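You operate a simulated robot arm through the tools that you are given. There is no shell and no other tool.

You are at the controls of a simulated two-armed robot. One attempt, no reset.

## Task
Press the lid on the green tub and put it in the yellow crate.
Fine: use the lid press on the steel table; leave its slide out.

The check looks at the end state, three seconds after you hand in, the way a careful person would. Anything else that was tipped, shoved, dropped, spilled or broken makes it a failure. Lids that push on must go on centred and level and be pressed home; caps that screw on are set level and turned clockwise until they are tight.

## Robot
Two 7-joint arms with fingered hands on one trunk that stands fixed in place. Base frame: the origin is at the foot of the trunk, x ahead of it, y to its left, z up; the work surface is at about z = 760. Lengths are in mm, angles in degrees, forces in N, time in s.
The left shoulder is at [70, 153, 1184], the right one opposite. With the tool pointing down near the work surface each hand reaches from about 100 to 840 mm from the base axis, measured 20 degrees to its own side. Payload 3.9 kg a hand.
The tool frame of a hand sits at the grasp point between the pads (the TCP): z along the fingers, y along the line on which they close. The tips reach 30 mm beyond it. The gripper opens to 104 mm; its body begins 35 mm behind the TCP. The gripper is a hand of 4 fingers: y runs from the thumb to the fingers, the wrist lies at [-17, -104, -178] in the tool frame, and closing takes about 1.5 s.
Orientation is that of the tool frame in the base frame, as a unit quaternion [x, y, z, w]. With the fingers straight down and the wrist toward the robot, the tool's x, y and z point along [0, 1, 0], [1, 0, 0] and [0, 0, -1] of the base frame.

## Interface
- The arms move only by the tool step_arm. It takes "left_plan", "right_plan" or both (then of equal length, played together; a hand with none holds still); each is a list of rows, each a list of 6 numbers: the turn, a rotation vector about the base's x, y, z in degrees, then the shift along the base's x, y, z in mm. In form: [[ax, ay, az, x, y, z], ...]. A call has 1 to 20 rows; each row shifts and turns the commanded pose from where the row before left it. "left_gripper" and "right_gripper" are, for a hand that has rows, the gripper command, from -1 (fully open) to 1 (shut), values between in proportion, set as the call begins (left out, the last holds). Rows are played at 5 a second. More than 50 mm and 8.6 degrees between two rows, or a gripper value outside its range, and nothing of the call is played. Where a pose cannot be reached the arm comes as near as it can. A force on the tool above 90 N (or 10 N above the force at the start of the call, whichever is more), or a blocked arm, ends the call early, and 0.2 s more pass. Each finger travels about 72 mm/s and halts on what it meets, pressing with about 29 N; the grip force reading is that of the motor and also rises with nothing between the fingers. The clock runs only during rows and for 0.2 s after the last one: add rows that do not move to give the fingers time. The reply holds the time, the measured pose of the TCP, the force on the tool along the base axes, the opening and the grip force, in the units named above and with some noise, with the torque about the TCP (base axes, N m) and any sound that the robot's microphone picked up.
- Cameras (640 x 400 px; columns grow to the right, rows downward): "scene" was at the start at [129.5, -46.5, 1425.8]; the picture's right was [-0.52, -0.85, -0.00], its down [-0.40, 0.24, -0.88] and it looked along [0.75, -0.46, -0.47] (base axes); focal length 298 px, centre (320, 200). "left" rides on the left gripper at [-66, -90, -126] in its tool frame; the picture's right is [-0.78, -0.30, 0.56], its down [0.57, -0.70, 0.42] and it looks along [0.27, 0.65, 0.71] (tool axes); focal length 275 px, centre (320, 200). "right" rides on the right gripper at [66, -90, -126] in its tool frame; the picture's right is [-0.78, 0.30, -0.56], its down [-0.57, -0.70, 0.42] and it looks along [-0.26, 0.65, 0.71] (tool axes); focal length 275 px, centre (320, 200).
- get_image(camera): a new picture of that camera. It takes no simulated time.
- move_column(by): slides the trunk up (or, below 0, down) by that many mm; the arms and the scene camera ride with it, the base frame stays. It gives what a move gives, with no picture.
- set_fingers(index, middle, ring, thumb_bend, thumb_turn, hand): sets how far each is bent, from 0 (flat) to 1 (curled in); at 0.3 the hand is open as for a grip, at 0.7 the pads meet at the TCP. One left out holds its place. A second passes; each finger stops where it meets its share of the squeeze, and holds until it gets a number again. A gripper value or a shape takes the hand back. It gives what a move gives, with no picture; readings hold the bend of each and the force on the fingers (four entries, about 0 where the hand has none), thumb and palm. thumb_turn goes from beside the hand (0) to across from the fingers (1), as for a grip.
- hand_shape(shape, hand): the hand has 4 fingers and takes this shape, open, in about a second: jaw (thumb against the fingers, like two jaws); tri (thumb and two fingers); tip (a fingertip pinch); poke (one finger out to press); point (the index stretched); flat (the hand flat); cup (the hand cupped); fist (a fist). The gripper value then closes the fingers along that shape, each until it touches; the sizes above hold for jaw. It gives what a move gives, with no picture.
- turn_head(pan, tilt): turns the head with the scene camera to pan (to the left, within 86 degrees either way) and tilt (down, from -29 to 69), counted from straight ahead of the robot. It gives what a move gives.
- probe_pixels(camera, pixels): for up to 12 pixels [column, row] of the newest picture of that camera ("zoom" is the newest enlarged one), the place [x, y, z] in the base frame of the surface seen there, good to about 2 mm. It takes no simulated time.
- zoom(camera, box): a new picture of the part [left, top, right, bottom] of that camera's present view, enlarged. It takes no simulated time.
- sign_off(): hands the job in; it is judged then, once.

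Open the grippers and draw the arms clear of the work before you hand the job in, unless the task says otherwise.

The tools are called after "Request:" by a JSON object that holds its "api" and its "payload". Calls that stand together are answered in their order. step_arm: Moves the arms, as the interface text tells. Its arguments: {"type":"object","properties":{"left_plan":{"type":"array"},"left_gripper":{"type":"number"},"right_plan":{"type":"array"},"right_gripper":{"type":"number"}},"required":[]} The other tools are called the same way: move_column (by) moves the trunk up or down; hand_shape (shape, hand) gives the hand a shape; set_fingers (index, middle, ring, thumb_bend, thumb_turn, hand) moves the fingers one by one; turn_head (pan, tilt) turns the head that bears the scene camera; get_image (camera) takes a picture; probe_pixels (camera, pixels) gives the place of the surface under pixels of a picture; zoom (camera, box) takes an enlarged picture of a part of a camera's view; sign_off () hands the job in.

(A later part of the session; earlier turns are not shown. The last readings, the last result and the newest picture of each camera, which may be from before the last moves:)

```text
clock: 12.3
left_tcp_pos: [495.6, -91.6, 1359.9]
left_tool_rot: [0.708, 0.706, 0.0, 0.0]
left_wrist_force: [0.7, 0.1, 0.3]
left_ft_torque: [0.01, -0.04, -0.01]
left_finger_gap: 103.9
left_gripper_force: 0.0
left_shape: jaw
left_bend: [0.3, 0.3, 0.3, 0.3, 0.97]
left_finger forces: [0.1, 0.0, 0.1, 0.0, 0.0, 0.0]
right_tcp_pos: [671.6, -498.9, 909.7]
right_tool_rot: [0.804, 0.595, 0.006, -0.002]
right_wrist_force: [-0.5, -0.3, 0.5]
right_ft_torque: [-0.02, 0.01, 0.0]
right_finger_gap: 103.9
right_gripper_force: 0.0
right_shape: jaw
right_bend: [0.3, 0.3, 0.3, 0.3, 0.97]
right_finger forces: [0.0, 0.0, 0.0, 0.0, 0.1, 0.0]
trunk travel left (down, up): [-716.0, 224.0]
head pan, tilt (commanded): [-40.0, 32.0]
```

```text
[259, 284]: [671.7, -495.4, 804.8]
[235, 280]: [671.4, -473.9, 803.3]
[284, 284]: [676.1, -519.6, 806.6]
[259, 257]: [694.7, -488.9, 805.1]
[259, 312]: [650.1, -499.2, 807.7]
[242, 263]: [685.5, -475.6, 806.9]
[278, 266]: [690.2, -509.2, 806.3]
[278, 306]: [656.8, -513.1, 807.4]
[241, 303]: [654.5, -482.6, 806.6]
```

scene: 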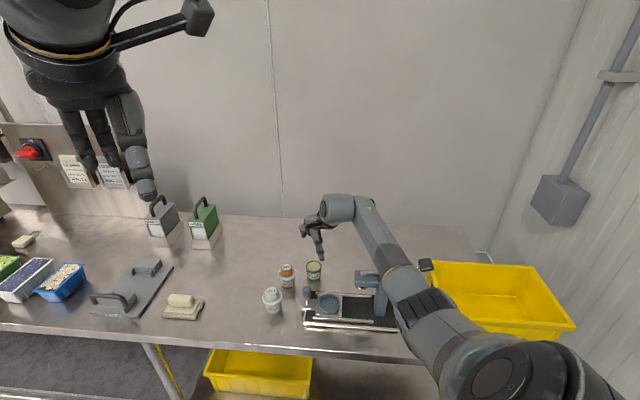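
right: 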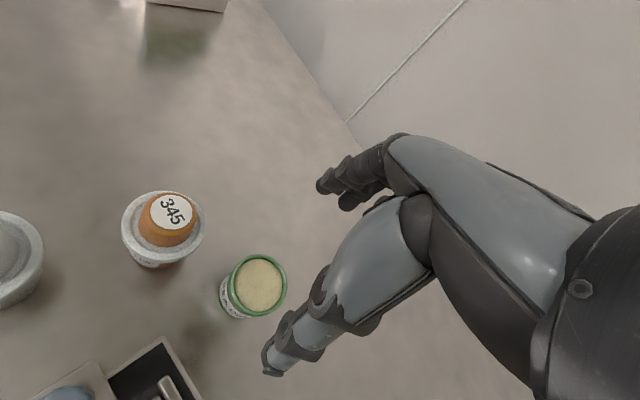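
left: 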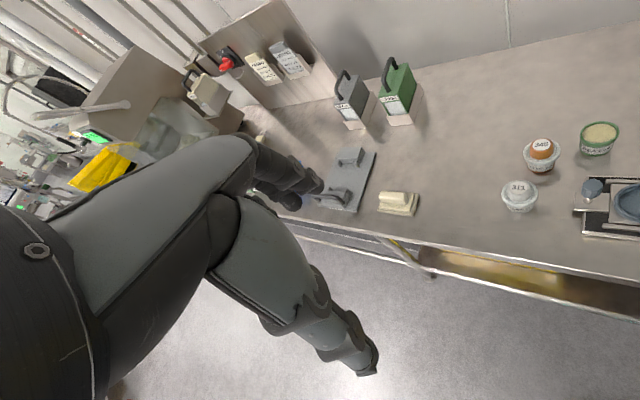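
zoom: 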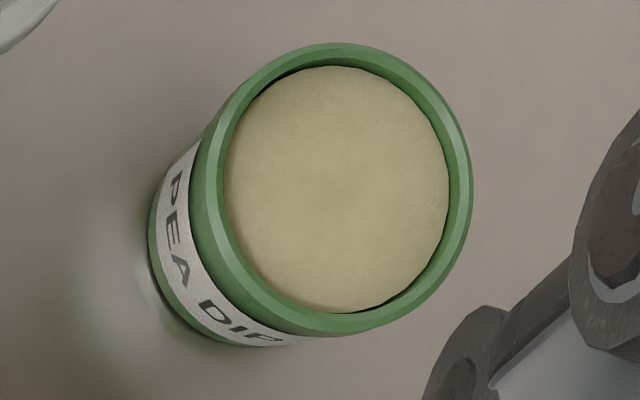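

Tub centre refined to ≈(671.8,-495.1), rim z ≈807. I descend to TCP z≈809 with the hand open around it, then check before closing.

Request:
{"api": "step_arm", "payload": {"right_plan": [[0, 0, 0, 0, 2, -25], [0, 0, 0, 0, 2, -25], [0, 0, 0, 0, 0, -25], [0, 0, 0, 0, 0, -25], [0, 0, 0, 0, 0, 0]]}}

Request:
{"api": "get_image", "payload": {"camera": "right"}}

Request:
{"api": "get_image", "payload": {"camera": "scene"}}

```text
clock: 13.5
left_tcp_pos: [496.0, -93.0, 1359.2]
left_tool_rot: [0.707, 0.707, 0.001, 0.0]
left_wrist_force: [0.3, -0.4, 0.5]
left_ft_torque: [-0.01, -0.01, -0.06]
left_finger_gap: 103.6
left_gripper_force: 0.1
left_shape: jaw
left_bend: [0.3, 0.3, 0.3, 0.3, 0.97]
left_finger forces: [0.0, 0.1, 0.0, 0.0, 0.0, 0.0]
right_tcp_pos: [672.7, -493.6, 809.2]
right_tool_rot: [0.804, 0.595, 0.005, -0.004]
right_wrist_force: [1.0, 0.4, -0.2]
right_ft_torque: [0.01, -0.02, -0.04]
right_finger_gap: 104.0
right_gripper_force: 0.0
right_shape: jaw
right_bend: [0.3, 0.3, 0.3, 0.3, 0.97]
right_finger forces: [0.1, 0.0, 0.0, 0.0, 0.0, 0.0]
trunk travel left (down, up): [-716.0, 224.0]
head pan, tilt (commanded): [-40.0, 32.0]
```

```text
taken
```

right: 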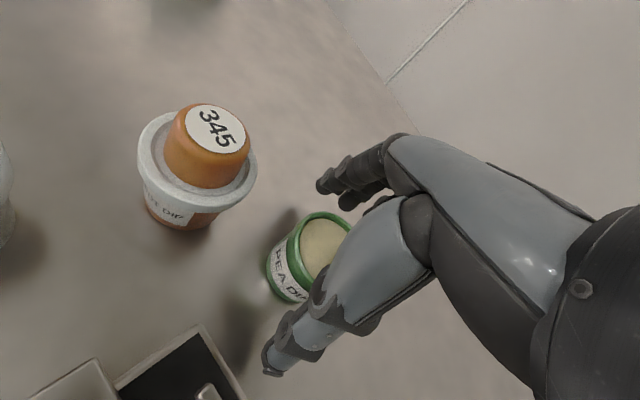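

```text
taken
```

scene: 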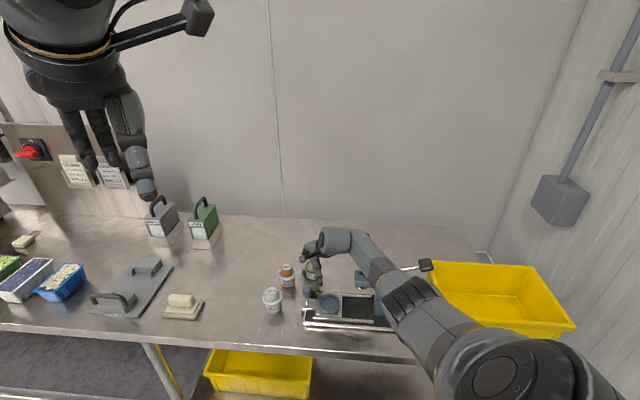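

The tub is between thumb and fingers with the TCP at (672.7,-493.6,809). I close the gripper on it, holding still.

Request:
{"api": "step_arm", "payload": {"right_plan": [[0, 0, 0, 0, 0, 0], [0, 0, 0, 0, 0, 0], [0, 0, 0, 0, 0, 0], [0, 0, 0, 0, 0, 0], [0, 0, 0, 0, 0, 0], [0, 0, 0, 0, 0, 0], [0, 0, 0, 0, 0, 0], [0, 0, 0, 0, 0, 0]], "right_gripper": 0.6}}

Request:
{"api": "get_image", "payload": {"camera": "right"}}

Request:
{"api": "zoom", "payload": {"camera": "scene", "box": [260, 210, 420, 340]}}

```text
clock: 15.3
left_tcp_pos: [496.1, -92.0, 1358.8]
left_tool_rot: [0.708, 0.706, 0.0, -0.001]
left_wrist_force: [0.1, 0.5, 0.4]
left_ft_torque: [-0.02, -0.03, 0.0]
left_finger_gap: 103.8
left_gripper_force: 0.0
left_shape: jaw
left_bend: [0.3, 0.3, 0.3, 0.3, 0.97]
left_finger forces: [0.0, 0.1, 0.0, 0.1, 0.0, 0.0]
right_tcp_pos: [673.1, -493.9, 809.9]
right_tool_rot: [0.804, 0.595, 0.005, -0.004]
right_wrist_force: [0.6, -0.5, -1.0]
right_ft_torque: [0.01, -0.02, -0.03]
right_finger_gap: 39.6
right_gripper_force: 29.2
right_shape: jaw
right_bend: [0.74, 0.48, 0.53, 0.73, 1.0]
right_finger forces: [15.1, 10.3, 0.1, 0.0, 24.3, 0.0]
trunk travel left (down, up): [-716.0, 224.0]
head pan, tilt (commanded): [-40.0, 32.0]
```

```text
taken
```

right: 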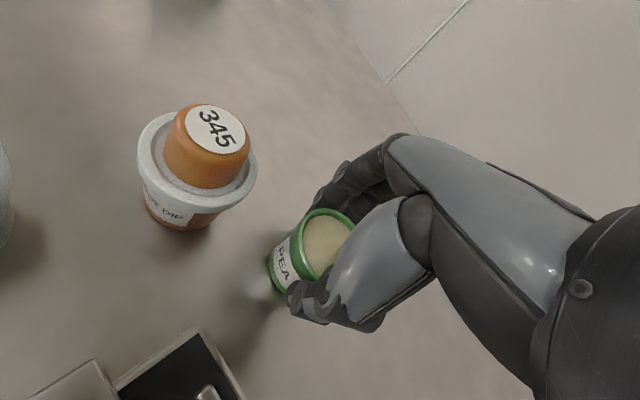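

```text
3.08 times, centred on (340, 275) of scene
```

zoom: 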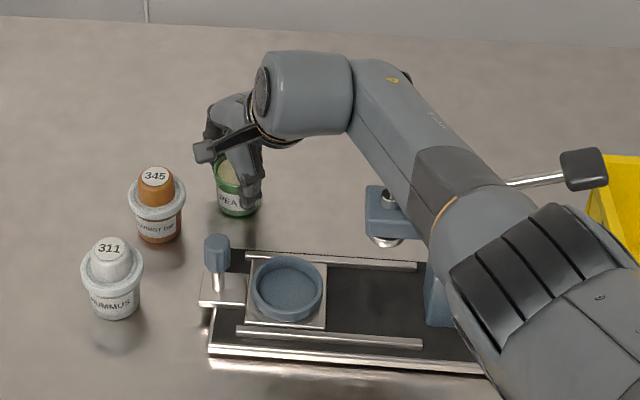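

Grip readings show thumb 24 N against index 15 N and middle 10 N. I zoom to check that the tub is still upright and how it sits in the grip.

Request:
{"api": "zoom", "payload": {"camera": "right", "box": [240, 170, 420, 350]}}

Request:
{"api": "probe_pixels", "payload": {"camera": "right", "pixels": [[325, 240], [300, 245], [305, 225], [315, 212], [330, 209], [310, 275], [345, 218], [272, 270], [280, 285]]}}

```text
2.22 times, centred on (330, 260) of right
```

zoom: 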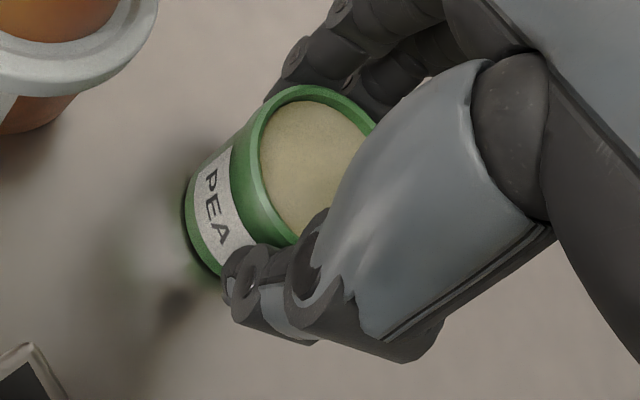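

```text
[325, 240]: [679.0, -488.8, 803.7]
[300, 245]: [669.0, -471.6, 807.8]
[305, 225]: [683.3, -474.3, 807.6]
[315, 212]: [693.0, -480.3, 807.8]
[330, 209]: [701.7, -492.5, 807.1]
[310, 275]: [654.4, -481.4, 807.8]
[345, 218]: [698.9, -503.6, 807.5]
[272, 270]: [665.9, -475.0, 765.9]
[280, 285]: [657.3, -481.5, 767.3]
```

The tub is level (rim points all at z≈807.6), its centre now ≈(676.5,-494.5). I lift it 90 mm straight up and check the hold.

Request:
{"api": "step_arm", "payload": {"right_plan": [[0, 0, 0, 0, 0, 10], [0, 0, 0, 0, 0, 20], [0, 0, 0, 0, 0, 20], [0, 0, 0, 0, 0, 20], [0, 0, 0, 0, 0, 20], [0, 0, 0, 0, 0, 0]]}}

Request:
{"api": "get_image", "payload": {"camera": "right"}}

Request:
{"api": "zoom", "payload": {"camera": "scene", "box": [260, 180, 420, 340]}}

```text
clock: 16.7
left_tcp_pos: [497.0, -91.9, 1359.2]
left_tool_rot: [0.707, 0.707, 0.0, 0.001]
left_wrist_force: [0.9, -0.9, -1.0]
left_ft_torque: [-0.01, 0.01, -0.01]
left_finger_gap: 103.9
left_gripper_force: 0.1
left_shape: jaw
left_bend: [0.3, 0.3, 0.3, 0.3, 0.97]
left_finger forces: [0.0, 0.0, 0.0, 0.0, 0.0, 0.0]
right_tcp_pos: [672.6, -493.0, 900.5]
right_tool_rot: [0.804, 0.595, 0.004, -0.004]
right_wrist_force: [0.5, -0.2, -1.5]
right_ft_torque: [-0.01, 0.01, 0.02]
right_finger_gap: 39.6
right_gripper_force: 28.5
right_shape: jaw
right_bend: [0.74, 0.48, 0.53, 0.73, 1.0]
right_finger forces: [15.1, 10.2, 0.0, 0.0, 24.2, 0.0]
trunk travel left (down, up): [-716.0, 224.0]
head pan, tilt (commanded): [-40.0, 32.0]
```

```text
taken
```

right: 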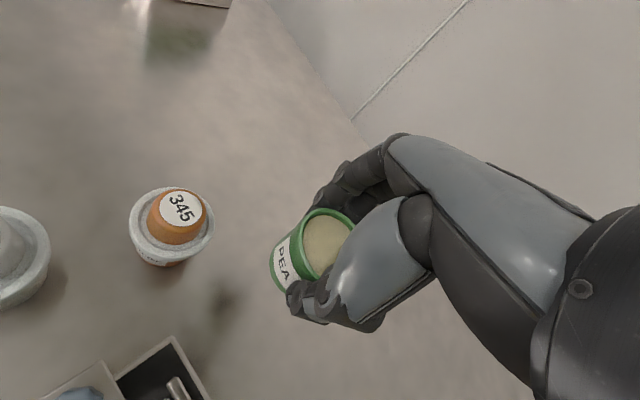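

```text
2.50 times, centred on (340, 260) of scene
```

zoom: 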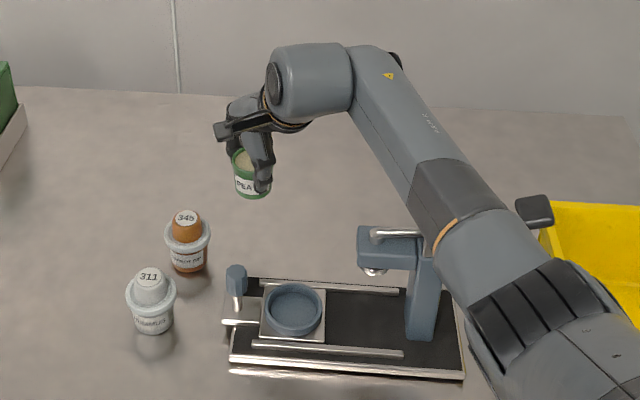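

The tub is firmly held and lifted. I check its rim for level and its exact centre relative to the TCP before carrying.

Request:
{"api": "zoom", "payload": {"camera": "right", "box": [250, 190, 380, 310]}}

Request:
{"api": "probe_pixels", "payload": {"camera": "zoom", "pixels": [[300, 200], [228, 210], [232, 180], [245, 140], [270, 108], [310, 92], [345, 98], [235, 230], [140, 250], [150, 275], [180, 310], [130, 230]]}}

```text
3.33 times, centred on (315, 250) of right
```

zoom: 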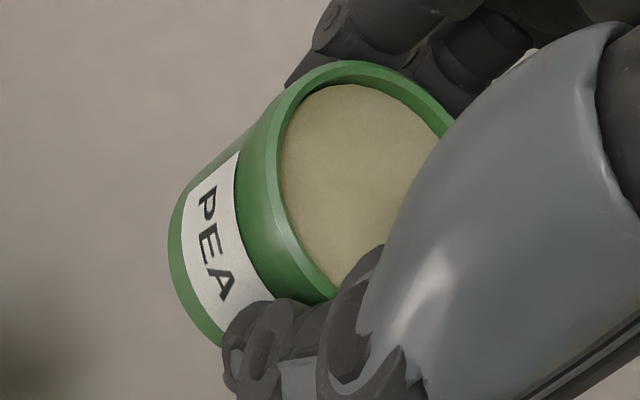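

```text
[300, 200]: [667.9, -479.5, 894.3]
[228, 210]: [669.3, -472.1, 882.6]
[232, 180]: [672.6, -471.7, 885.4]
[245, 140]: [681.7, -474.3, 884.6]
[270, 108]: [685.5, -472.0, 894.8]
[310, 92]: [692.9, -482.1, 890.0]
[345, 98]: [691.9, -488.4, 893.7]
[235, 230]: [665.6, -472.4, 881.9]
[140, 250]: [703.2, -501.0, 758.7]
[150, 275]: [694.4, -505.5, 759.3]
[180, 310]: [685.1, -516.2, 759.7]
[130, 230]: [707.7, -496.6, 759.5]
```

I pick pixels on the rim's bright band for a better circle fit.

Request:
{"api": "probe_pixels", "payload": {"camera": "zoom", "pixels": [[274, 170], [280, 210], [297, 253], [322, 287], [281, 130], [298, 98], [325, 76], [360, 69], [400, 80], [430, 103], [445, 122], [200, 330]]}}

```text
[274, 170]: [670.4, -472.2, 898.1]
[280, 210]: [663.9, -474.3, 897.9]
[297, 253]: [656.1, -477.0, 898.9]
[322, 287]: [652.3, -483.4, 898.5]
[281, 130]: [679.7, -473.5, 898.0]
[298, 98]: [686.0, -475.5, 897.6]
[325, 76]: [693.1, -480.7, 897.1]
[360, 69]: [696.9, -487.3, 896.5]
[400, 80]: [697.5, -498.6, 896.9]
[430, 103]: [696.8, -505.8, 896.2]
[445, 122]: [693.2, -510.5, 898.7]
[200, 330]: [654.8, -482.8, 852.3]
```

Tub centre is about TCP+(2,−2) and level. I carry it at this height to above the nest (TCP target (537.2,-442.5)).

Request:
{"api": "step_arm", "payload": {"right_plan": [[0, 0, 0, -15, 5.5, 5], [0, 0, 0, -25, 9, 0], [0, 0, 0, -30, 11.5, 0], [0, 0, 0, -30, 11.5, 0], [0, 0, 0, -25, 9, 0], [0, 0, 0, -10.4, 4, 0], [0, 0, 0, 0, 0, 0]]}}

Request:
{"api": "get_image", "payload": {"camera": "right"}}

Request:
{"api": "zoom", "payload": {"camera": "scene", "box": [260, 200, 420, 360]}}

```text
clock: 18.3
left_tcp_pos: [496.8, -91.9, 1359.8]
left_tool_rot: [0.707, 0.708, -0.001, 0.001]
left_wrist_force: [-0.1, 0.0, 0.6]
left_ft_torque: [0.0, -0.04, 0.0]
left_finger_gap: 103.7
left_gripper_force: 0.1
left_shape: jaw
left_bend: [0.3, 0.3, 0.3, 0.3, 0.97]
left_finger forces: [0.0, 0.0, 0.1, 0.0, 0.1, 0.1]
right_tcp_pos: [535.4, -441.6, 905.8]
right_tool_rot: [0.804, 0.595, 0.005, -0.003]
right_wrist_force: [0.1, -0.2, -0.6]
right_ft_torque: [-0.02, -0.01, -0.02]
right_finger_gap: 39.8
right_gripper_force: 28.7
right_shape: jaw
right_bend: [0.74, 0.48, 0.53, 0.73, 1.0]
right_finger forces: [15.1, 10.3, 0.0, 0.1, 24.3, 0.0]
trunk travel left (down, up): [-716.0, 224.0]
head pan, tilt (commanded): [-40.0, 32.0]
```

```text
taken
```

right: 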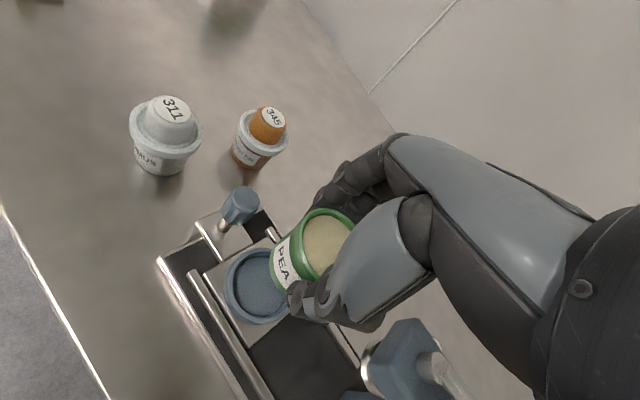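

```text
2.50 times, centred on (340, 280) of scene
```

zoom: 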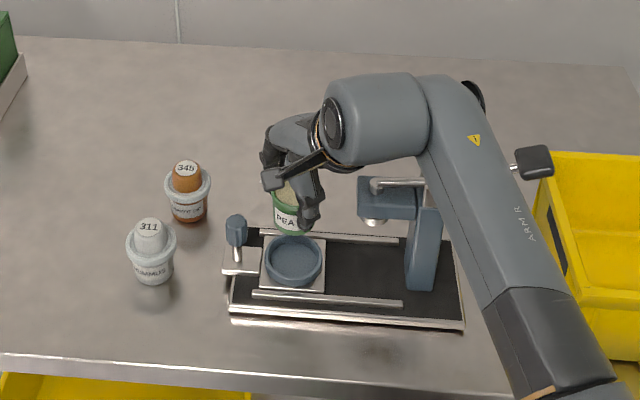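

The tub is above the nest; I measure rim points again and the nest's visible rim to align exactly.

Request:
{"api": "zoom", "payload": {"camera": "right", "box": [215, 190, 375, 340]}}

Request:
{"api": "probe_pixels", "payload": {"camera": "zoom", "pixels": [[311, 165], [316, 205], [330, 230], [318, 140], [338, 108], [362, 92], [395, 88], [425, 100], [120, 245], [135, 180], [160, 310], [200, 330]]}}

```text
2.67 times, centred on (295, 265) of right
```

zoom: 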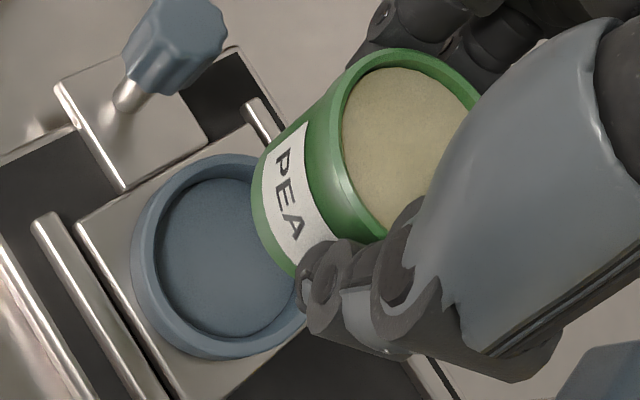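

```text
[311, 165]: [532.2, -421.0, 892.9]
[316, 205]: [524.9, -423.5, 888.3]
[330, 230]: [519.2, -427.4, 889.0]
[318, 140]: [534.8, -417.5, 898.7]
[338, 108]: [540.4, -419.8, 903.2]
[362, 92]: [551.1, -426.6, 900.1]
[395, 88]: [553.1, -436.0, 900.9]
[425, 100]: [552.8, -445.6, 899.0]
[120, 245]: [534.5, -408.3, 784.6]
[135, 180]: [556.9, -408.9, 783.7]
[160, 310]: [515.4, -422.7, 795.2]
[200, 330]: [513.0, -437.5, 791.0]
```

Request:
{"api": "probe_pixels", "payload": {"camera": "zoom", "pixels": [[337, 150], [343, 185], [357, 212], [375, 232], [343, 110], [358, 82], [385, 60], [420, 56], [450, 70], [472, 92], [140, 250], [170, 190]]}}

Request:
{"api": "probe_pixels", "payload": {"camera": "zoom", "pixels": [[148, 225], [165, 192], [195, 168], [230, 160], [146, 280], [165, 320], [195, 345], [230, 350], [265, 335], [290, 312], [205, 250], [230, 280]]}}

```text
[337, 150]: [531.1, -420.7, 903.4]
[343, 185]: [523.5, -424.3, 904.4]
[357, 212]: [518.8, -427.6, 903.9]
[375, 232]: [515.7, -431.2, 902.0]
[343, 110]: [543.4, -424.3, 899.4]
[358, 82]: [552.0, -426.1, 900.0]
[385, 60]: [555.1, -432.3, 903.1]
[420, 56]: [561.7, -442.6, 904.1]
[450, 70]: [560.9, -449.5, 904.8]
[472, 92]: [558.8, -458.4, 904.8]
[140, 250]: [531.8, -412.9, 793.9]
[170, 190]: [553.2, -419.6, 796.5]
```

```text
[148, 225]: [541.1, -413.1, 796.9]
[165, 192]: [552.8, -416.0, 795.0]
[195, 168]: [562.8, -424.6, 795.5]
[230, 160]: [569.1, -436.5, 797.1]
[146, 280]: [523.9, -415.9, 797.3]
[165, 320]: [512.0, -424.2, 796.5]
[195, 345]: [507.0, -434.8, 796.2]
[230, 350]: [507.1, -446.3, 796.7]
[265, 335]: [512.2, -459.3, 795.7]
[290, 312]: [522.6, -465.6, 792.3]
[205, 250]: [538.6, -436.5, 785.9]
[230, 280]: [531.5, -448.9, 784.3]
```

Tub centre (537.5,-444.3), nest centre (538.7,-444.6): I shift by (+1.2,−0.3) and lower about 66 mm, then finish slowly.

Request:
{"api": "step_arm", "payload": {"right_plan": [[0, 0, 0, 1.2, -0.3, -15], [0, 0, 0, 0, 0, -20], [0, 0, 0, 0, 0, -15], [0, 0, 0, 0, 0, -10], [0, 0, 0, 0, 0, -5], [0, 0, 0, 0, 0, 0]]}}

Request:
{"api": "get_image", "payload": {"camera": "right"}}

Request:
{"api": "zoom", "payload": {"camera": "scene", "box": [290, 230, 390, 330]}}

```text
clock: 19.7
left_tcp_pos: [496.7, -92.9, 1358.5]
left_tool_rot: [0.707, 0.707, 0.0, 0.0]
left_wrist_force: [0.5, 0.4, -0.4]
left_ft_torque: [-0.02, -0.05, 0.0]
left_finger_gap: 103.6
left_gripper_force: 0.1
left_shape: jaw
left_bend: [0.3, 0.3, 0.3, 0.3, 0.97]
left_finger forces: [0.0, 0.0, 0.0, 0.0, 0.0, 0.0]
right_tcp_pos: [538.7, -441.5, 840.7]
right_tool_rot: [0.804, 0.595, 0.005, -0.003]
right_wrist_force: [-0.8, -0.7, -0.6]
right_ft_torque: [-0.02, 0.01, 0.01]
right_finger_gap: 39.7
right_gripper_force: 28.3
right_shape: jaw
right_bend: [0.74, 0.48, 0.53, 0.73, 1.0]
right_finger forces: [15.1, 10.1, 0.0, 0.0, 24.3, 0.1]
trunk travel left (down, up): [-716.0, 224.0]
head pan, tilt (commanded): [-40.0, 32.0]
```

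```text
taken
```

right: 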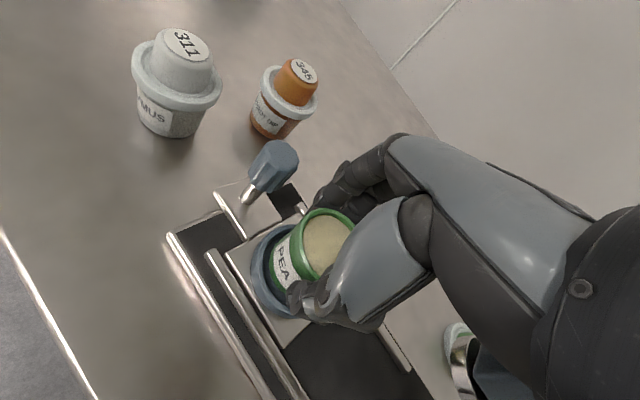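

```text
4.00 times, centred on (340, 280) of scene
```

zoom: 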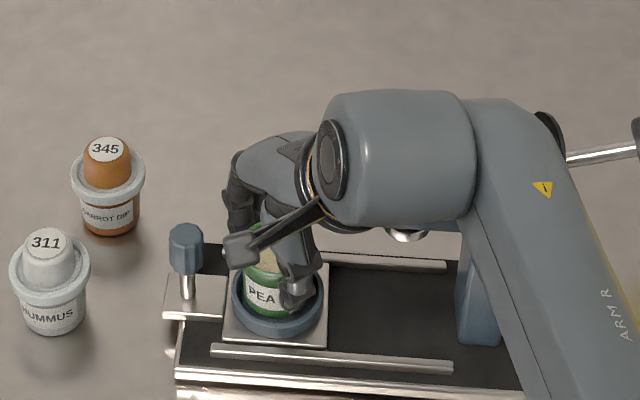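

The tub is just entering the nest cup. I zoom in on the right camera to check it is centred before the last few millimetres.

Request:
{"api": "zoom", "payload": {"camera": "right", "box": [235, 200, 365, 330]}}

Request:
{"api": "probe_pixels", "payload": {"camera": "zoom", "pixels": [[255, 150], [263, 195], [285, 235], [262, 105], [300, 55], [350, 45], [165, 180], [185, 240], [110, 190], [130, 140], [140, 260], [180, 310]]}}

```text
3.08 times, centred on (300, 265) of right
```

zoom: 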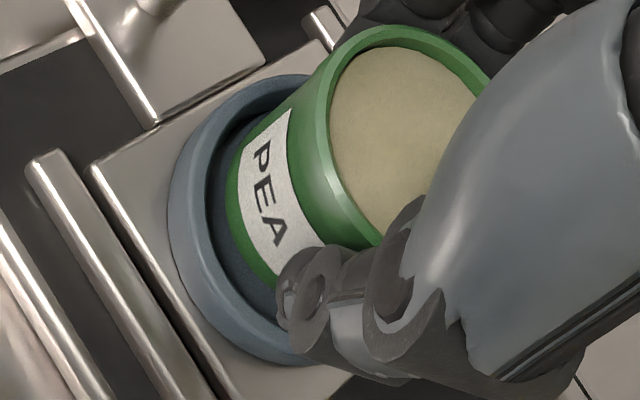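

```text
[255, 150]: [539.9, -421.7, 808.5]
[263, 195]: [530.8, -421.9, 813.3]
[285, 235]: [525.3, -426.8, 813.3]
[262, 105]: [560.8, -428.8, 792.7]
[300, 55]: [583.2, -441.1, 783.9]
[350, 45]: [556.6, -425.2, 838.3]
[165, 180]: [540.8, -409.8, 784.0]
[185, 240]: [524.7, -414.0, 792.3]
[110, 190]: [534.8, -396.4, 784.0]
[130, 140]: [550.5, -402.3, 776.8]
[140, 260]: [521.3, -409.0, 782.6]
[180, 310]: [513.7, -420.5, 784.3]
```

The tub body points fit a centre of about (538.6,-444.8), matching the nest. I lower the last millimetres slowly and watch the force.

Request:
{"api": "step_arm", "payload": {"right_plan": [[0, 0, 0, 0, 0, -2], [0, 0, 0, 0, 0, -2], [0, 0, 0, 0, 0, -1.5], [0, 0, 0, 0, 0, 0]]}}

```text
clock: 20.7
left_tcp_pos: [496.6, -92.5, 1360.4]
left_tool_rot: [0.707, 0.707, 0.0, 0.0]
left_wrist_force: [-0.4, -0.6, -0.6]
left_ft_torque: [0.0, 0.02, 0.0]
left_finger_gap: 103.7
left_gripper_force: 0.0
left_shape: jaw
left_bend: [0.3, 0.3, 0.3, 0.3, 0.97]
left_finger forces: [0.0, 0.0, 0.1, 0.0, 0.0, 0.1]
right_tcp_pos: [537.9, -441.8, 834.9]
right_tool_rot: [0.804, 0.595, 0.005, -0.003]
right_wrist_force: [-0.3, -0.4, -0.7]
right_ft_torque: [0.0, 0.02, 0.02]
right_finger_gap: 39.7
right_gripper_force: 29.3
right_shape: jaw
right_bend: [0.74, 0.48, 0.53, 0.73, 1.0]
right_finger forces: [15.2, 10.2, 0.0, 0.0, 24.3, 0.0]
trunk travel left (down, up): [-716.0, 224.0]
head pan, tilt (commanded): [-40.0, 32.0]
```

Request:
{"api": "step_arm", "payload": {"right_plan": [[0, 0, 0, 0, 0, -0.7], [0, 0, 0, 0, 0, -0.7], [0, 0, 0, 0, 0, -0.6], [0, 0, 0, 0, 0, 0]]}}

Request:
{"api": "zoom", "payload": {"camera": "right", "box": [235, 200, 365, 330]}}

Request:
{"api": "probe_pixels", "payload": {"camera": "zoom", "pixels": [[320, 130], [325, 170], [340, 200], [330, 90], [360, 45], [410, 35], [450, 50], [475, 70]]}}

```text
clock: 21.7
left_tcp_pos: [496.3, -92.1, 1360.2]
left_tool_rot: [0.707, 0.707, 0.0, 0.0]
left_wrist_force: [0.2, 0.8, -0.6]
left_ft_torque: [0.03, -0.02, 0.0]
left_finger_gap: 103.4
left_gripper_force: 0.0
left_shape: jaw
left_bend: [0.3, 0.3, 0.3, 0.3, 0.97]
left_finger forces: [0.1, 0.0, 0.1, 0.0, 0.1, 0.0]
right_tcp_pos: [537.7, -441.1, 833.2]
right_tool_rot: [0.804, 0.595, 0.006, -0.002]
right_wrist_force: [-0.5, -1.4, 2.6]
right_ft_torque: [-0.06, -0.1, 0.0]
right_finger_gap: 39.8
right_gripper_force: 29.2
right_shape: jaw
right_bend: [0.74, 0.48, 0.53, 0.73, 1.0]
right_finger forces: [15.2, 10.5, 0.0, 0.1, 24.2, 0.1]
trunk travel left (down, up): [-716.0, 224.0]
head pan, tilt (commanded): [-40.0, 32.0]
```

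```text
3.08 times, centred on (300, 265) of right
```

zoom: 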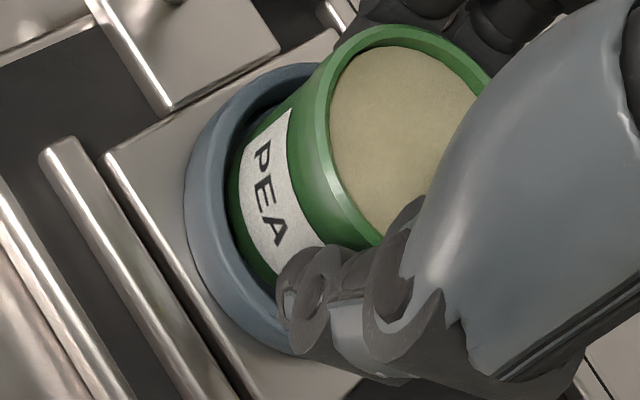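

```text
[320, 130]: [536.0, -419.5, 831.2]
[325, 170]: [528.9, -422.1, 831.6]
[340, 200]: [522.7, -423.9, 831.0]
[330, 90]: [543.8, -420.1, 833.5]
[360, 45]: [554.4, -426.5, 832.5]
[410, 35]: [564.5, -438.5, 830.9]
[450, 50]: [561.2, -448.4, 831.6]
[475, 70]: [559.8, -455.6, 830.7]
```

A 2.6 N upward force shows the tub has touched the nest floor, rim at z≈831.5 and level. I open the hand gently.

Request:
{"api": "step_arm", "payload": {"right_plan": [[0, 0, 0, 0, 0, 0], [0, 0, 0, 0, 0, 0], [0, 0, 0, 0, 0, 0], [0, 0, 0, 0, 0, 0]], "right_gripper": -0.4}}

Request:
{"api": "step_arm", "payload": {"right_plan": [[0, 0, 0, 0, 0, 0], [0, 0, 0, 0, 0, 0], [0, 0, 0, 0, 0, 0], [0, 0, 0, 0, 0, 0]], "right_gripper": -1}}

Request:
{"api": "get_image", "payload": {"camera": "right"}}

Request:
{"api": "zoom", "payload": {"camera": "scene", "box": [290, 230, 390, 330]}}

```text
clock: 22.7
left_tcp_pos: [497.5, -92.2, 1360.0]
left_tool_rot: [0.707, 0.708, 0.0, 0.0]
left_wrist_force: [-0.7, -0.6, -0.2]
left_ft_torque: [0.05, 0.01, 0.02]
left_finger_gap: 103.6
left_gripper_force: 0.1
left_shape: jaw
left_bend: [0.3, 0.3, 0.3, 0.3, 0.97]
left_finger forces: [0.0, 0.0, 0.0, 0.0, 0.0, 0.0]
right_tcp_pos: [536.7, -441.0, 832.1]
right_tool_rot: [0.804, 0.595, 0.005, -0.004]
right_wrist_force: [-0.5, 0.9, 0.1]
right_ft_torque: [0.02, -0.03, 0.0]
right_finger_gap: 72.7
right_gripper_force: 0.1
right_shape: jaw
right_bend: [0.27, 0.37, 0.34, 0.57, 0.99]
right_finger forces: [0.1, 0.0, 0.1, 0.1, 0.0, 0.0]
trunk travel left (down, up): [-716.0, 224.0]
head pan, tilt (commanded): [-40.0, 32.0]
```

```text
clock: 23.7
left_tcp_pos: [497.7, -92.4, 1359.8]
left_tool_rot: [0.708, 0.707, 0.0, 0.0]
left_wrist_force: [0.7, -0.3, -0.7]
left_ft_torque: [0.01, -0.01, 0.01]
left_finger_gap: 103.6
left_gripper_force: 0.0
left_shape: jaw
left_bend: [0.3, 0.3, 0.3, 0.3, 0.97]
left_finger forces: [0.2, 0.0, 0.0, 0.0, 0.0, 0.0]
right_tcp_pos: [537.0, -441.1, 832.4]
right_tool_rot: [0.804, 0.595, 0.006, -0.003]
right_wrist_force: [-0.1, 0.2, -0.4]
right_ft_torque: [0.03, 0.02, -0.01]
right_finger_gap: 103.6
right_gripper_force: 0.1
right_shape: jaw
right_bend: [0.3, 0.3, 0.3, 0.3, 0.97]
right_finger forces: [0.0, 0.0, 0.1, 0.0, 0.0, 0.0]
trunk travel left (down, up): [-716.0, 224.0]
head pan, tilt (commanded): [-40.0, 32.0]
```

```text
taken
```

right: 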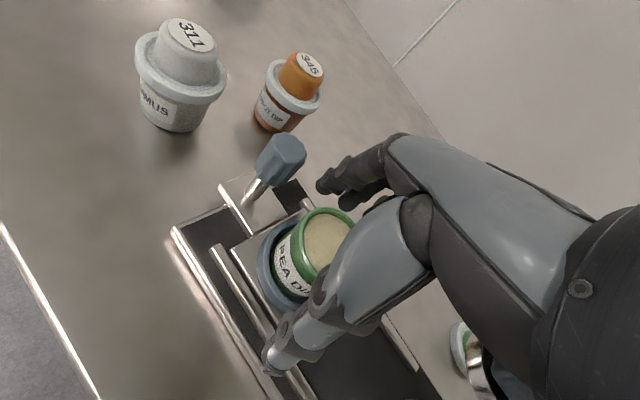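

```text
4.00 times, centred on (340, 280) of scene
```

zoom: 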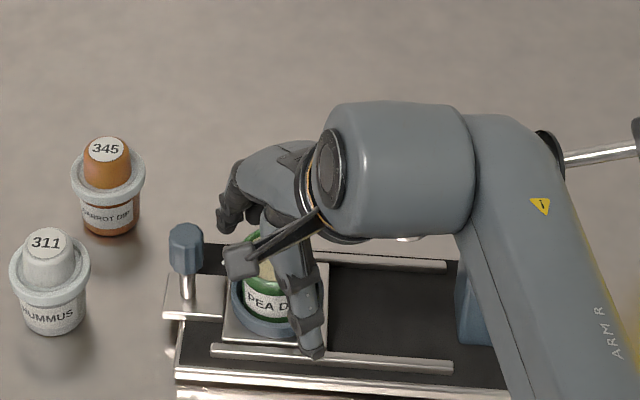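

The tub is released in the nest. I raise the hand straight up 110 mm.

Request:
{"api": "step_arm", "payload": {"right_plan": [[0, 0, 0, 0, 0, 10], [0, 0, 0, 0, 0, 20], [0, 0, 0, 0, 0, 30], [0, 0, 0, 0, 0, 30], [0, 0, 0, 0, 0, 30], [0, 0, 0, 0, 0, 0]]}}

Request:
{"api": "get_image", "payload": {"camera": "right"}}

Request:
{"api": "get_image", "payload": {"camera": "scene"}}

```text
clock: 25.1
left_tcp_pos: [496.9, -90.4, 1360.8]
left_tool_rot: [0.707, 0.707, 0.0, -0.001]
left_wrist_force: [0.0, -0.7, 0.8]
left_ft_torque: [0.02, 0.01, 0.0]
left_finger_gap: 103.7
left_gripper_force: 0.0
left_shape: jaw
left_bend: [0.3, 0.3, 0.3, 0.3, 0.97]
left_finger forces: [0.1, 0.0, 0.1, 0.0, 0.1, 0.1]
right_tcp_pos: [534.1, -442.4, 954.3]
right_tool_rot: [0.804, 0.594, 0.005, -0.003]
right_wrist_force: [-0.6, 0.2, 0.1]
right_ft_torque: [-0.02, -0.01, -0.04]
right_finger_gap: 103.8
right_gripper_force: 0.0
right_shape: jaw
right_bend: [0.3, 0.3, 0.3, 0.3, 0.97]
right_finger forces: [0.0, 0.0, 0.0, 0.0, 0.1, 0.1]
trunk travel left (down, up): [-716.0, 224.0]
head pan, tilt (commanded): [-40.0, 32.0]
```

```text
taken
```

right: 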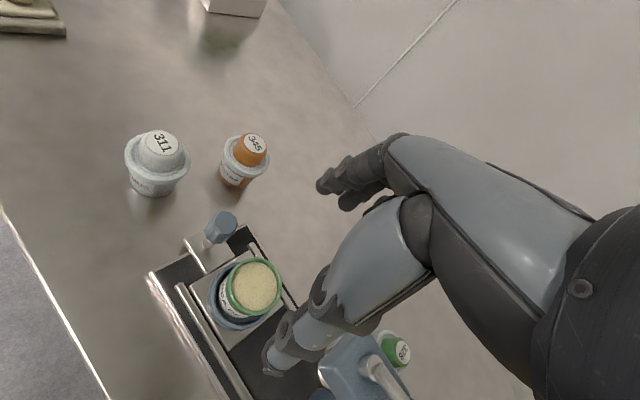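

```text
taken
```

scene: 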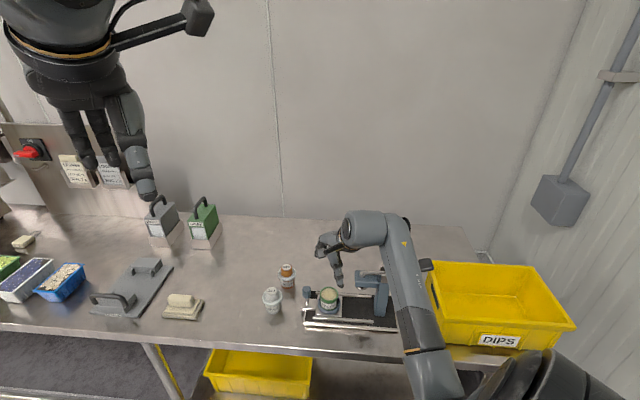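

The tub stands in the nest at right-camera (253,288). I measure its seated centre and rim height.

Request:
{"api": "zoom", "payload": {"camera": "right", "box": [200, 245, 300, 335]}}

Request:
{"api": "probe_pixels", "payload": {"camera": "right", "pixels": [[254, 286], [230, 284], [278, 288], [257, 260], [252, 315], [236, 266], [274, 270], [272, 306], [234, 304]]}}

```text
4.44 times, centred on (250, 290) of right
```

zoom: 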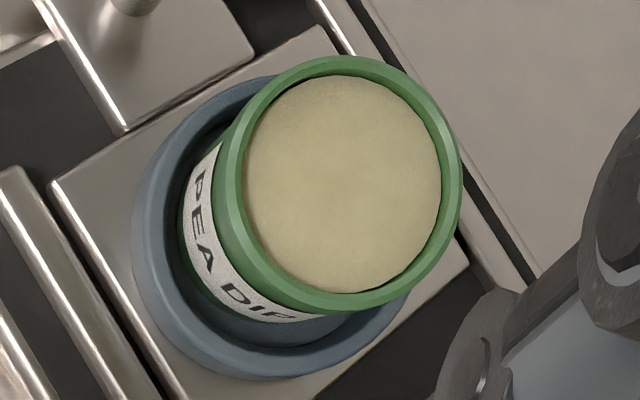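

```text
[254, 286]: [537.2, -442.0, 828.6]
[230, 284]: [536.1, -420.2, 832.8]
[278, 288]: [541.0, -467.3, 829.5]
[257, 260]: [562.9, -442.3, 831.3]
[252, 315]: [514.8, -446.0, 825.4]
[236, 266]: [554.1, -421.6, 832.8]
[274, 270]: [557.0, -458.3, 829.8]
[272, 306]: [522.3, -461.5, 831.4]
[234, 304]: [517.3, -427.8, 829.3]
```

Tub seated at ≈(538.7,-443.9), rim z≈832. Before going for the lid, I raise the hand a bit and look at the "tip" hand shape in free air to judge whether it suits a pinch.

Request:
{"api": "step_arm", "payload": {"right_plan": [[0, 0, 0, 0, 0, 30], [0, 0, 0, 0, 0, 30], [0, 0, 0, 0, 0, 0]]}}

Request:
{"api": "hand_shape", "payload": {"hand": "right", "shape": "tip"}}

Request:
{"api": "get_image", "payload": {"camera": "right"}}

Request:
{"api": "zoom", "payload": {"camera": "scene", "box": [290, 180, 430, 320]}}

```text
clock: 25.9
left_tcp_pos: [497.4, -91.3, 1359.9]
left_tool_rot: [0.707, 0.707, 0.0, -0.001]
left_wrist_force: [0.0, -0.3, 0.6]
left_ft_torque: [0.0, -0.02, -0.01]
left_finger_gap: 103.7
left_gripper_force: 0.0
left_shape: jaw
left_bend: [0.3, 0.3, 0.3, 0.3, 0.97]
left_finger forces: [0.1, 0.0, 0.0, 0.1, 0.0, 0.0]
right_tcp_pos: [538.2, -439.8, 1010.2]
right_tool_rot: [0.803, 0.596, 0.005, -0.003]
right_wrist_force: [0.5, -0.3, -0.1]
right_ft_torque: [0.02, 0.01, -0.03]
right_finger_gap: 103.7
right_gripper_force: 0.1
right_shape: jaw
right_bend: [0.3, 0.3, 0.3, 0.3, 0.97]
right_finger forces: [0.0, 0.2, 0.0, 0.0, 0.0, 0.0]
trunk travel left (down, up): [-716.0, 224.0]
head pan, tilt (commanded): [-40.0, 32.0]
```

```text
clock: 26.8
left_tcp_pos: [496.8, -92.8, 1359.8]
left_tool_rot: [0.707, 0.707, 0.0, -0.001]
left_wrist_force: [-0.1, -0.6, -0.2]
left_ft_torque: [-0.01, -0.03, 0.01]
left_finger_gap: 103.6
left_gripper_force: 0.0
left_shape: jaw
left_bend: [0.3, 0.3, 0.3, 0.3, 0.97]
left_finger forces: [0.0, 0.0, 0.1, 0.0, 0.0, 0.0]
right_tcp_pos: [536.8, -439.4, 1009.5]
right_tool_rot: [0.804, 0.595, 0.005, -0.003]
right_wrist_force: [1.1, 0.1, -0.1]
right_ft_torque: [-0.02, 0.01, 0.02]
right_finger_gap: 103.9
right_gripper_force: 0.0
right_shape: tip
right_bend: [0.3, 0.98, 0.99, 0.3, 0.97]
right_finger forces: [0.1, 0.2, 0.1, 0.0, 0.1, 0.1]
trunk travel left (down, up): [-716.0, 224.0]
head pan, tilt (commanded): [-40.0, 32.0]
```

```text
taken
```

right: 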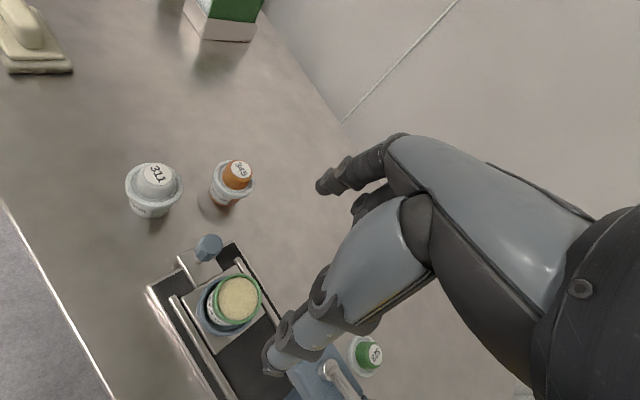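

```text
2.86 times, centred on (360, 250) of scene
```

zoom: 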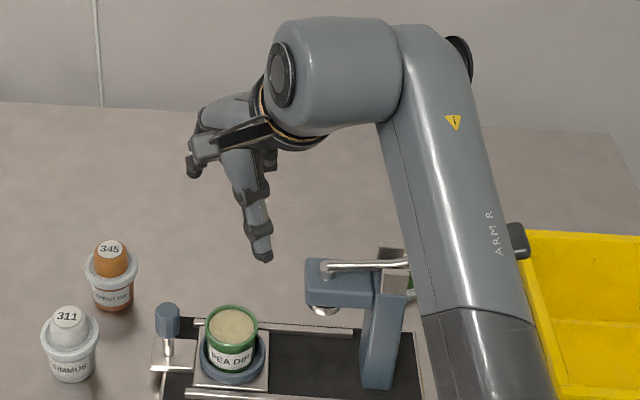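

"Tip" uses only index and thumb, the others curl in. I try "tri" (thumb and two fingers) and close it partway in the air to see where the tips meet.

Request:
{"api": "hand_shape", "payload": {"hand": "right", "shape": "tri"}}

Request:
{"api": "step_arm", "payload": {"right_plan": [[0, 0, 0, 0, 0, 0], [0, 0, 0, 0, 0, 0], [0, 0, 0, 0, 0, 0], [0, 0, 0, 0, 0, 0], [0, 0, 0, 0, 0, 0]], "right_gripper": 0.25}}

Request:
{"api": "get_image", "payload": {"camera": "right"}}

Request:
{"api": "zoom", "payload": {"camera": "right", "box": [270, 150, 430, 350]}}

Request:
{"api": "zoom", "payload": {"camera": "scene", "box": [310, 190, 380, 260]}}

```text
clock: 27.7
left_tcp_pos: [497.3, -91.4, 1360.4]
left_tool_rot: [0.707, 0.707, 0.0, -0.001]
left_wrist_force: [-0.3, 0.3, 0.8]
left_ft_torque: [-0.01, -0.02, 0.0]
left_finger_gap: 103.6
left_gripper_force: 0.1
left_shape: jaw
left_bend: [0.3, 0.3, 0.3, 0.3, 0.97]
left_finger forces: [0.0, 0.0, 0.0, 0.0, 0.1, 0.0]
right_tcp_pos: [538.2, -440.3, 1010.6]
right_tool_rot: [0.804, 0.594, 0.005, -0.003]
right_wrist_force: [0.0, -0.3, 0.2]
right_ft_torque: [0.0, 0.02, -0.01]
right_finger_gap: 103.7
right_gripper_force: 0.1
right_shape: tri
right_bend: [0.3, 0.3, 0.99, 0.3, 0.97]
right_finger forces: [0.1, 0.1, 0.1, 0.1, 0.1, 0.1]
trunk travel left (down, up): [-716.0, 224.0]
head pan, tilt (commanded): [-40.0, 32.0]
```

```text
clock: 28.9
left_tcp_pos: [497.0, -92.2, 1359.1]
left_tool_rot: [0.707, 0.707, 0.0, 0.0]
left_wrist_force: [-0.7, 1.0, 0.2]
left_ft_torque: [-0.02, 0.01, 0.02]
left_finger_gap: 103.5
left_gripper_force: 0.0
left_shape: jaw
left_bend: [0.3, 0.3, 0.3, 0.3, 0.97]
left_finger forces: [0.0, 0.0, 0.0, 0.0, 0.0, 0.0]
right_tcp_pos: [536.9, -440.0, 1008.9]
right_tool_rot: [0.804, 0.595, 0.006, -0.003]
right_wrist_force: [-0.2, 1.1, 0.0]
right_ft_torque: [0.0, 0.01, 0.01]
right_finger_gap: 39.3
right_gripper_force: 0.1
right_shape: tri
right_bend: [0.74, 0.5, 0.99, 0.72, 1.0]
right_finger forces: [0.0, 0.1, 0.0, 0.0, 0.0, 0.1]
trunk travel left (down, up): [-716.0, 224.0]
head pan, tilt (commanded): [-40.0, 32.0]
```

```text
taken
```

right: 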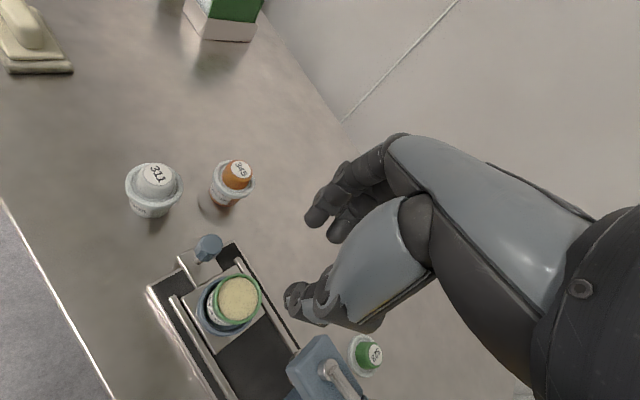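

```text
2.00 times, centred on (350, 250) of right
```

zoom: 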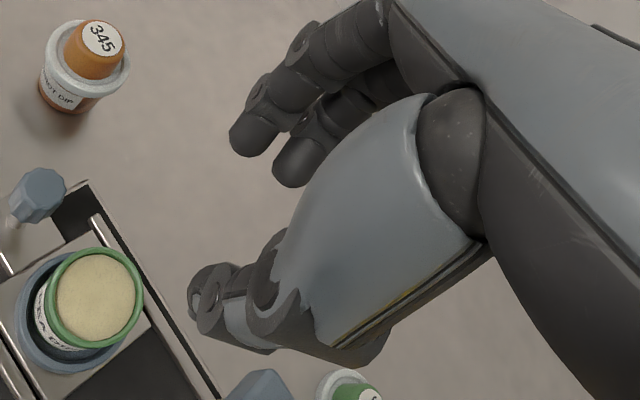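

```text
5.71 times, centred on (345, 225) of scene
```

zoom: 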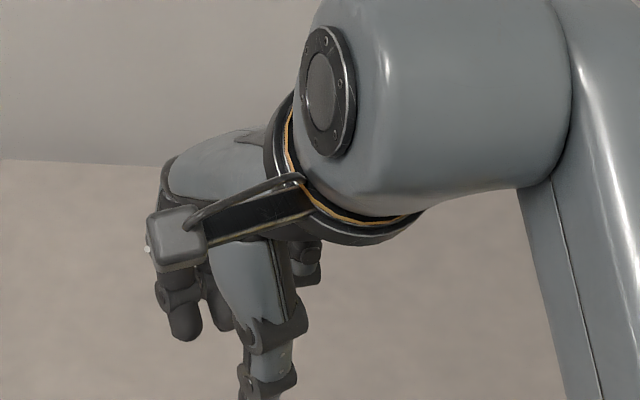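

Index tip at zoom (245,140), middle tip at (295,170), thumb at (205,290). I probe these to get the grip geometry in the tool frame.

Request:
{"api": "zoom", "payload": {"camera": "right", "box": [270, 150, 430, 350]}}

Request:
{"api": "probe_pixels", "payload": {"camera": "zoom", "pixels": [[236, 142], [250, 130], [260, 95], [280, 175], [300, 160], [315, 125], [200, 285], [195, 310], [210, 270], [245, 300], [300, 65], [230, 325]]}}

```text
2.00 times, centred on (350, 250) of right
```

zoom: 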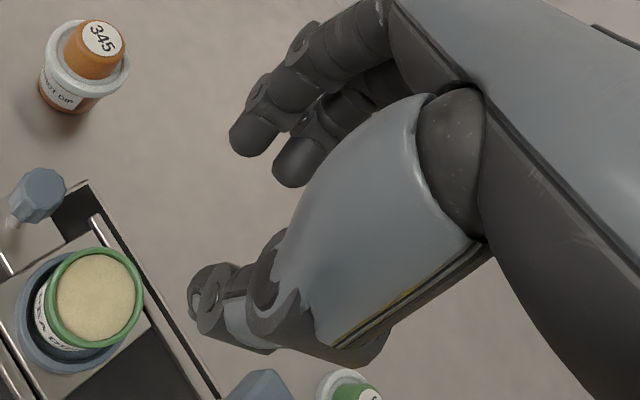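

```text
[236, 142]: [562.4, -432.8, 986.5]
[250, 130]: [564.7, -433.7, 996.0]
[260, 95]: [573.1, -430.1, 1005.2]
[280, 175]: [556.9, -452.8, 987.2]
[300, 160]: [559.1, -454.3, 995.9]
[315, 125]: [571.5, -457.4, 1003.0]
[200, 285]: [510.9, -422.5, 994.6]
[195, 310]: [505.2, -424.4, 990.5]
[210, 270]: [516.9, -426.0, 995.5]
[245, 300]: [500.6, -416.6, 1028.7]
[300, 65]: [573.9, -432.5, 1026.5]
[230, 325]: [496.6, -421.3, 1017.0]
```

Index, middle and thumb tips straddle the TCP nicely (x ≈ +12, −9, +3), so "tri" centres small round things. I check where the forearm lies relative to the wrist with a fresh scene picture.

Request:
{"api": "get_image", "payload": {"camera": "scene"}}

Request:
{"api": "probe_pixels", "payload": {"camera": "scene", "pixels": [[365, 215], [390, 210], [400, 230], [410, 260], [418, 300], [430, 340], [395, 250], [415, 235], [440, 375], [350, 215], [400, 290], [435, 300]]}}

```text
taken
```

scene: 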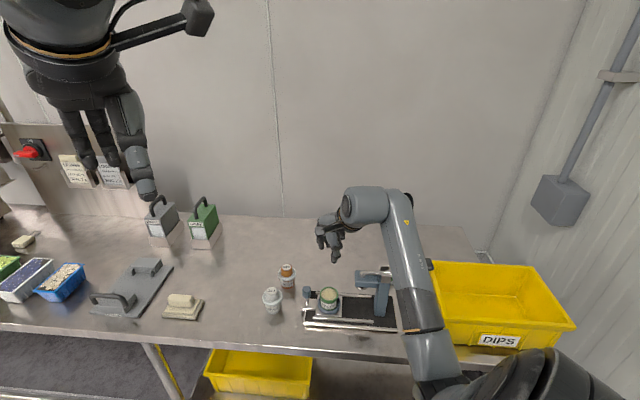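

```text
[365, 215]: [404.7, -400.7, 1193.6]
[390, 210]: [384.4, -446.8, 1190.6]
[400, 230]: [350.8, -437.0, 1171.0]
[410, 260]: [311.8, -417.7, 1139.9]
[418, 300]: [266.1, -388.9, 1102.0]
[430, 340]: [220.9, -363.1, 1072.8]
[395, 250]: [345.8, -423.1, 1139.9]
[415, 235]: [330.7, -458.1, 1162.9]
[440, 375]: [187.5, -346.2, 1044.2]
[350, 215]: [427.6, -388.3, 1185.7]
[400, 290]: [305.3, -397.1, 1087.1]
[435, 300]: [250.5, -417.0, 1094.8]
```

The elbow hangs low (forearm surface drops to z≈1044 at (187,-346)), so I need to know where the table's front edge is. I probe along the front edge at scene (250,338), (350,352) and the crate's corners.

Request:
{"api": "probe_pixels", "payload": {"camera": "scene", "pixels": [[150, 332], [250, 340], [350, 352], [395, 356], [432, 262], [530, 266], [574, 325], [455, 343], [500, 340], [480, 300], [510, 290], [450, 275]]}}

Request:
{"api": "zoom", "payload": {"camera": "scene", "box": [350, 240, 600, 390]}}

```text
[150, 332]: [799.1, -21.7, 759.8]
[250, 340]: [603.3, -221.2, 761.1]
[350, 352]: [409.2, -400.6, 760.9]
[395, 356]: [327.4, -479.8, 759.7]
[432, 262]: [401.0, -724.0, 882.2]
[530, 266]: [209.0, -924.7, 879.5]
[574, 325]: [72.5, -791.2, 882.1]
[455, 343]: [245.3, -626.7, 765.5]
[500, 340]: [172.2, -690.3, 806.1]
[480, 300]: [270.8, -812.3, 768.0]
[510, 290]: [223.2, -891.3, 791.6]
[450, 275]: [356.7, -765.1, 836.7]
```

```text
2.56 times, centred on (475, 315) of scene
```

zoom: 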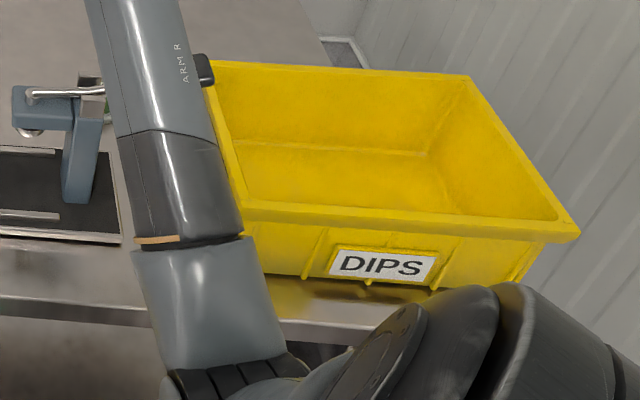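

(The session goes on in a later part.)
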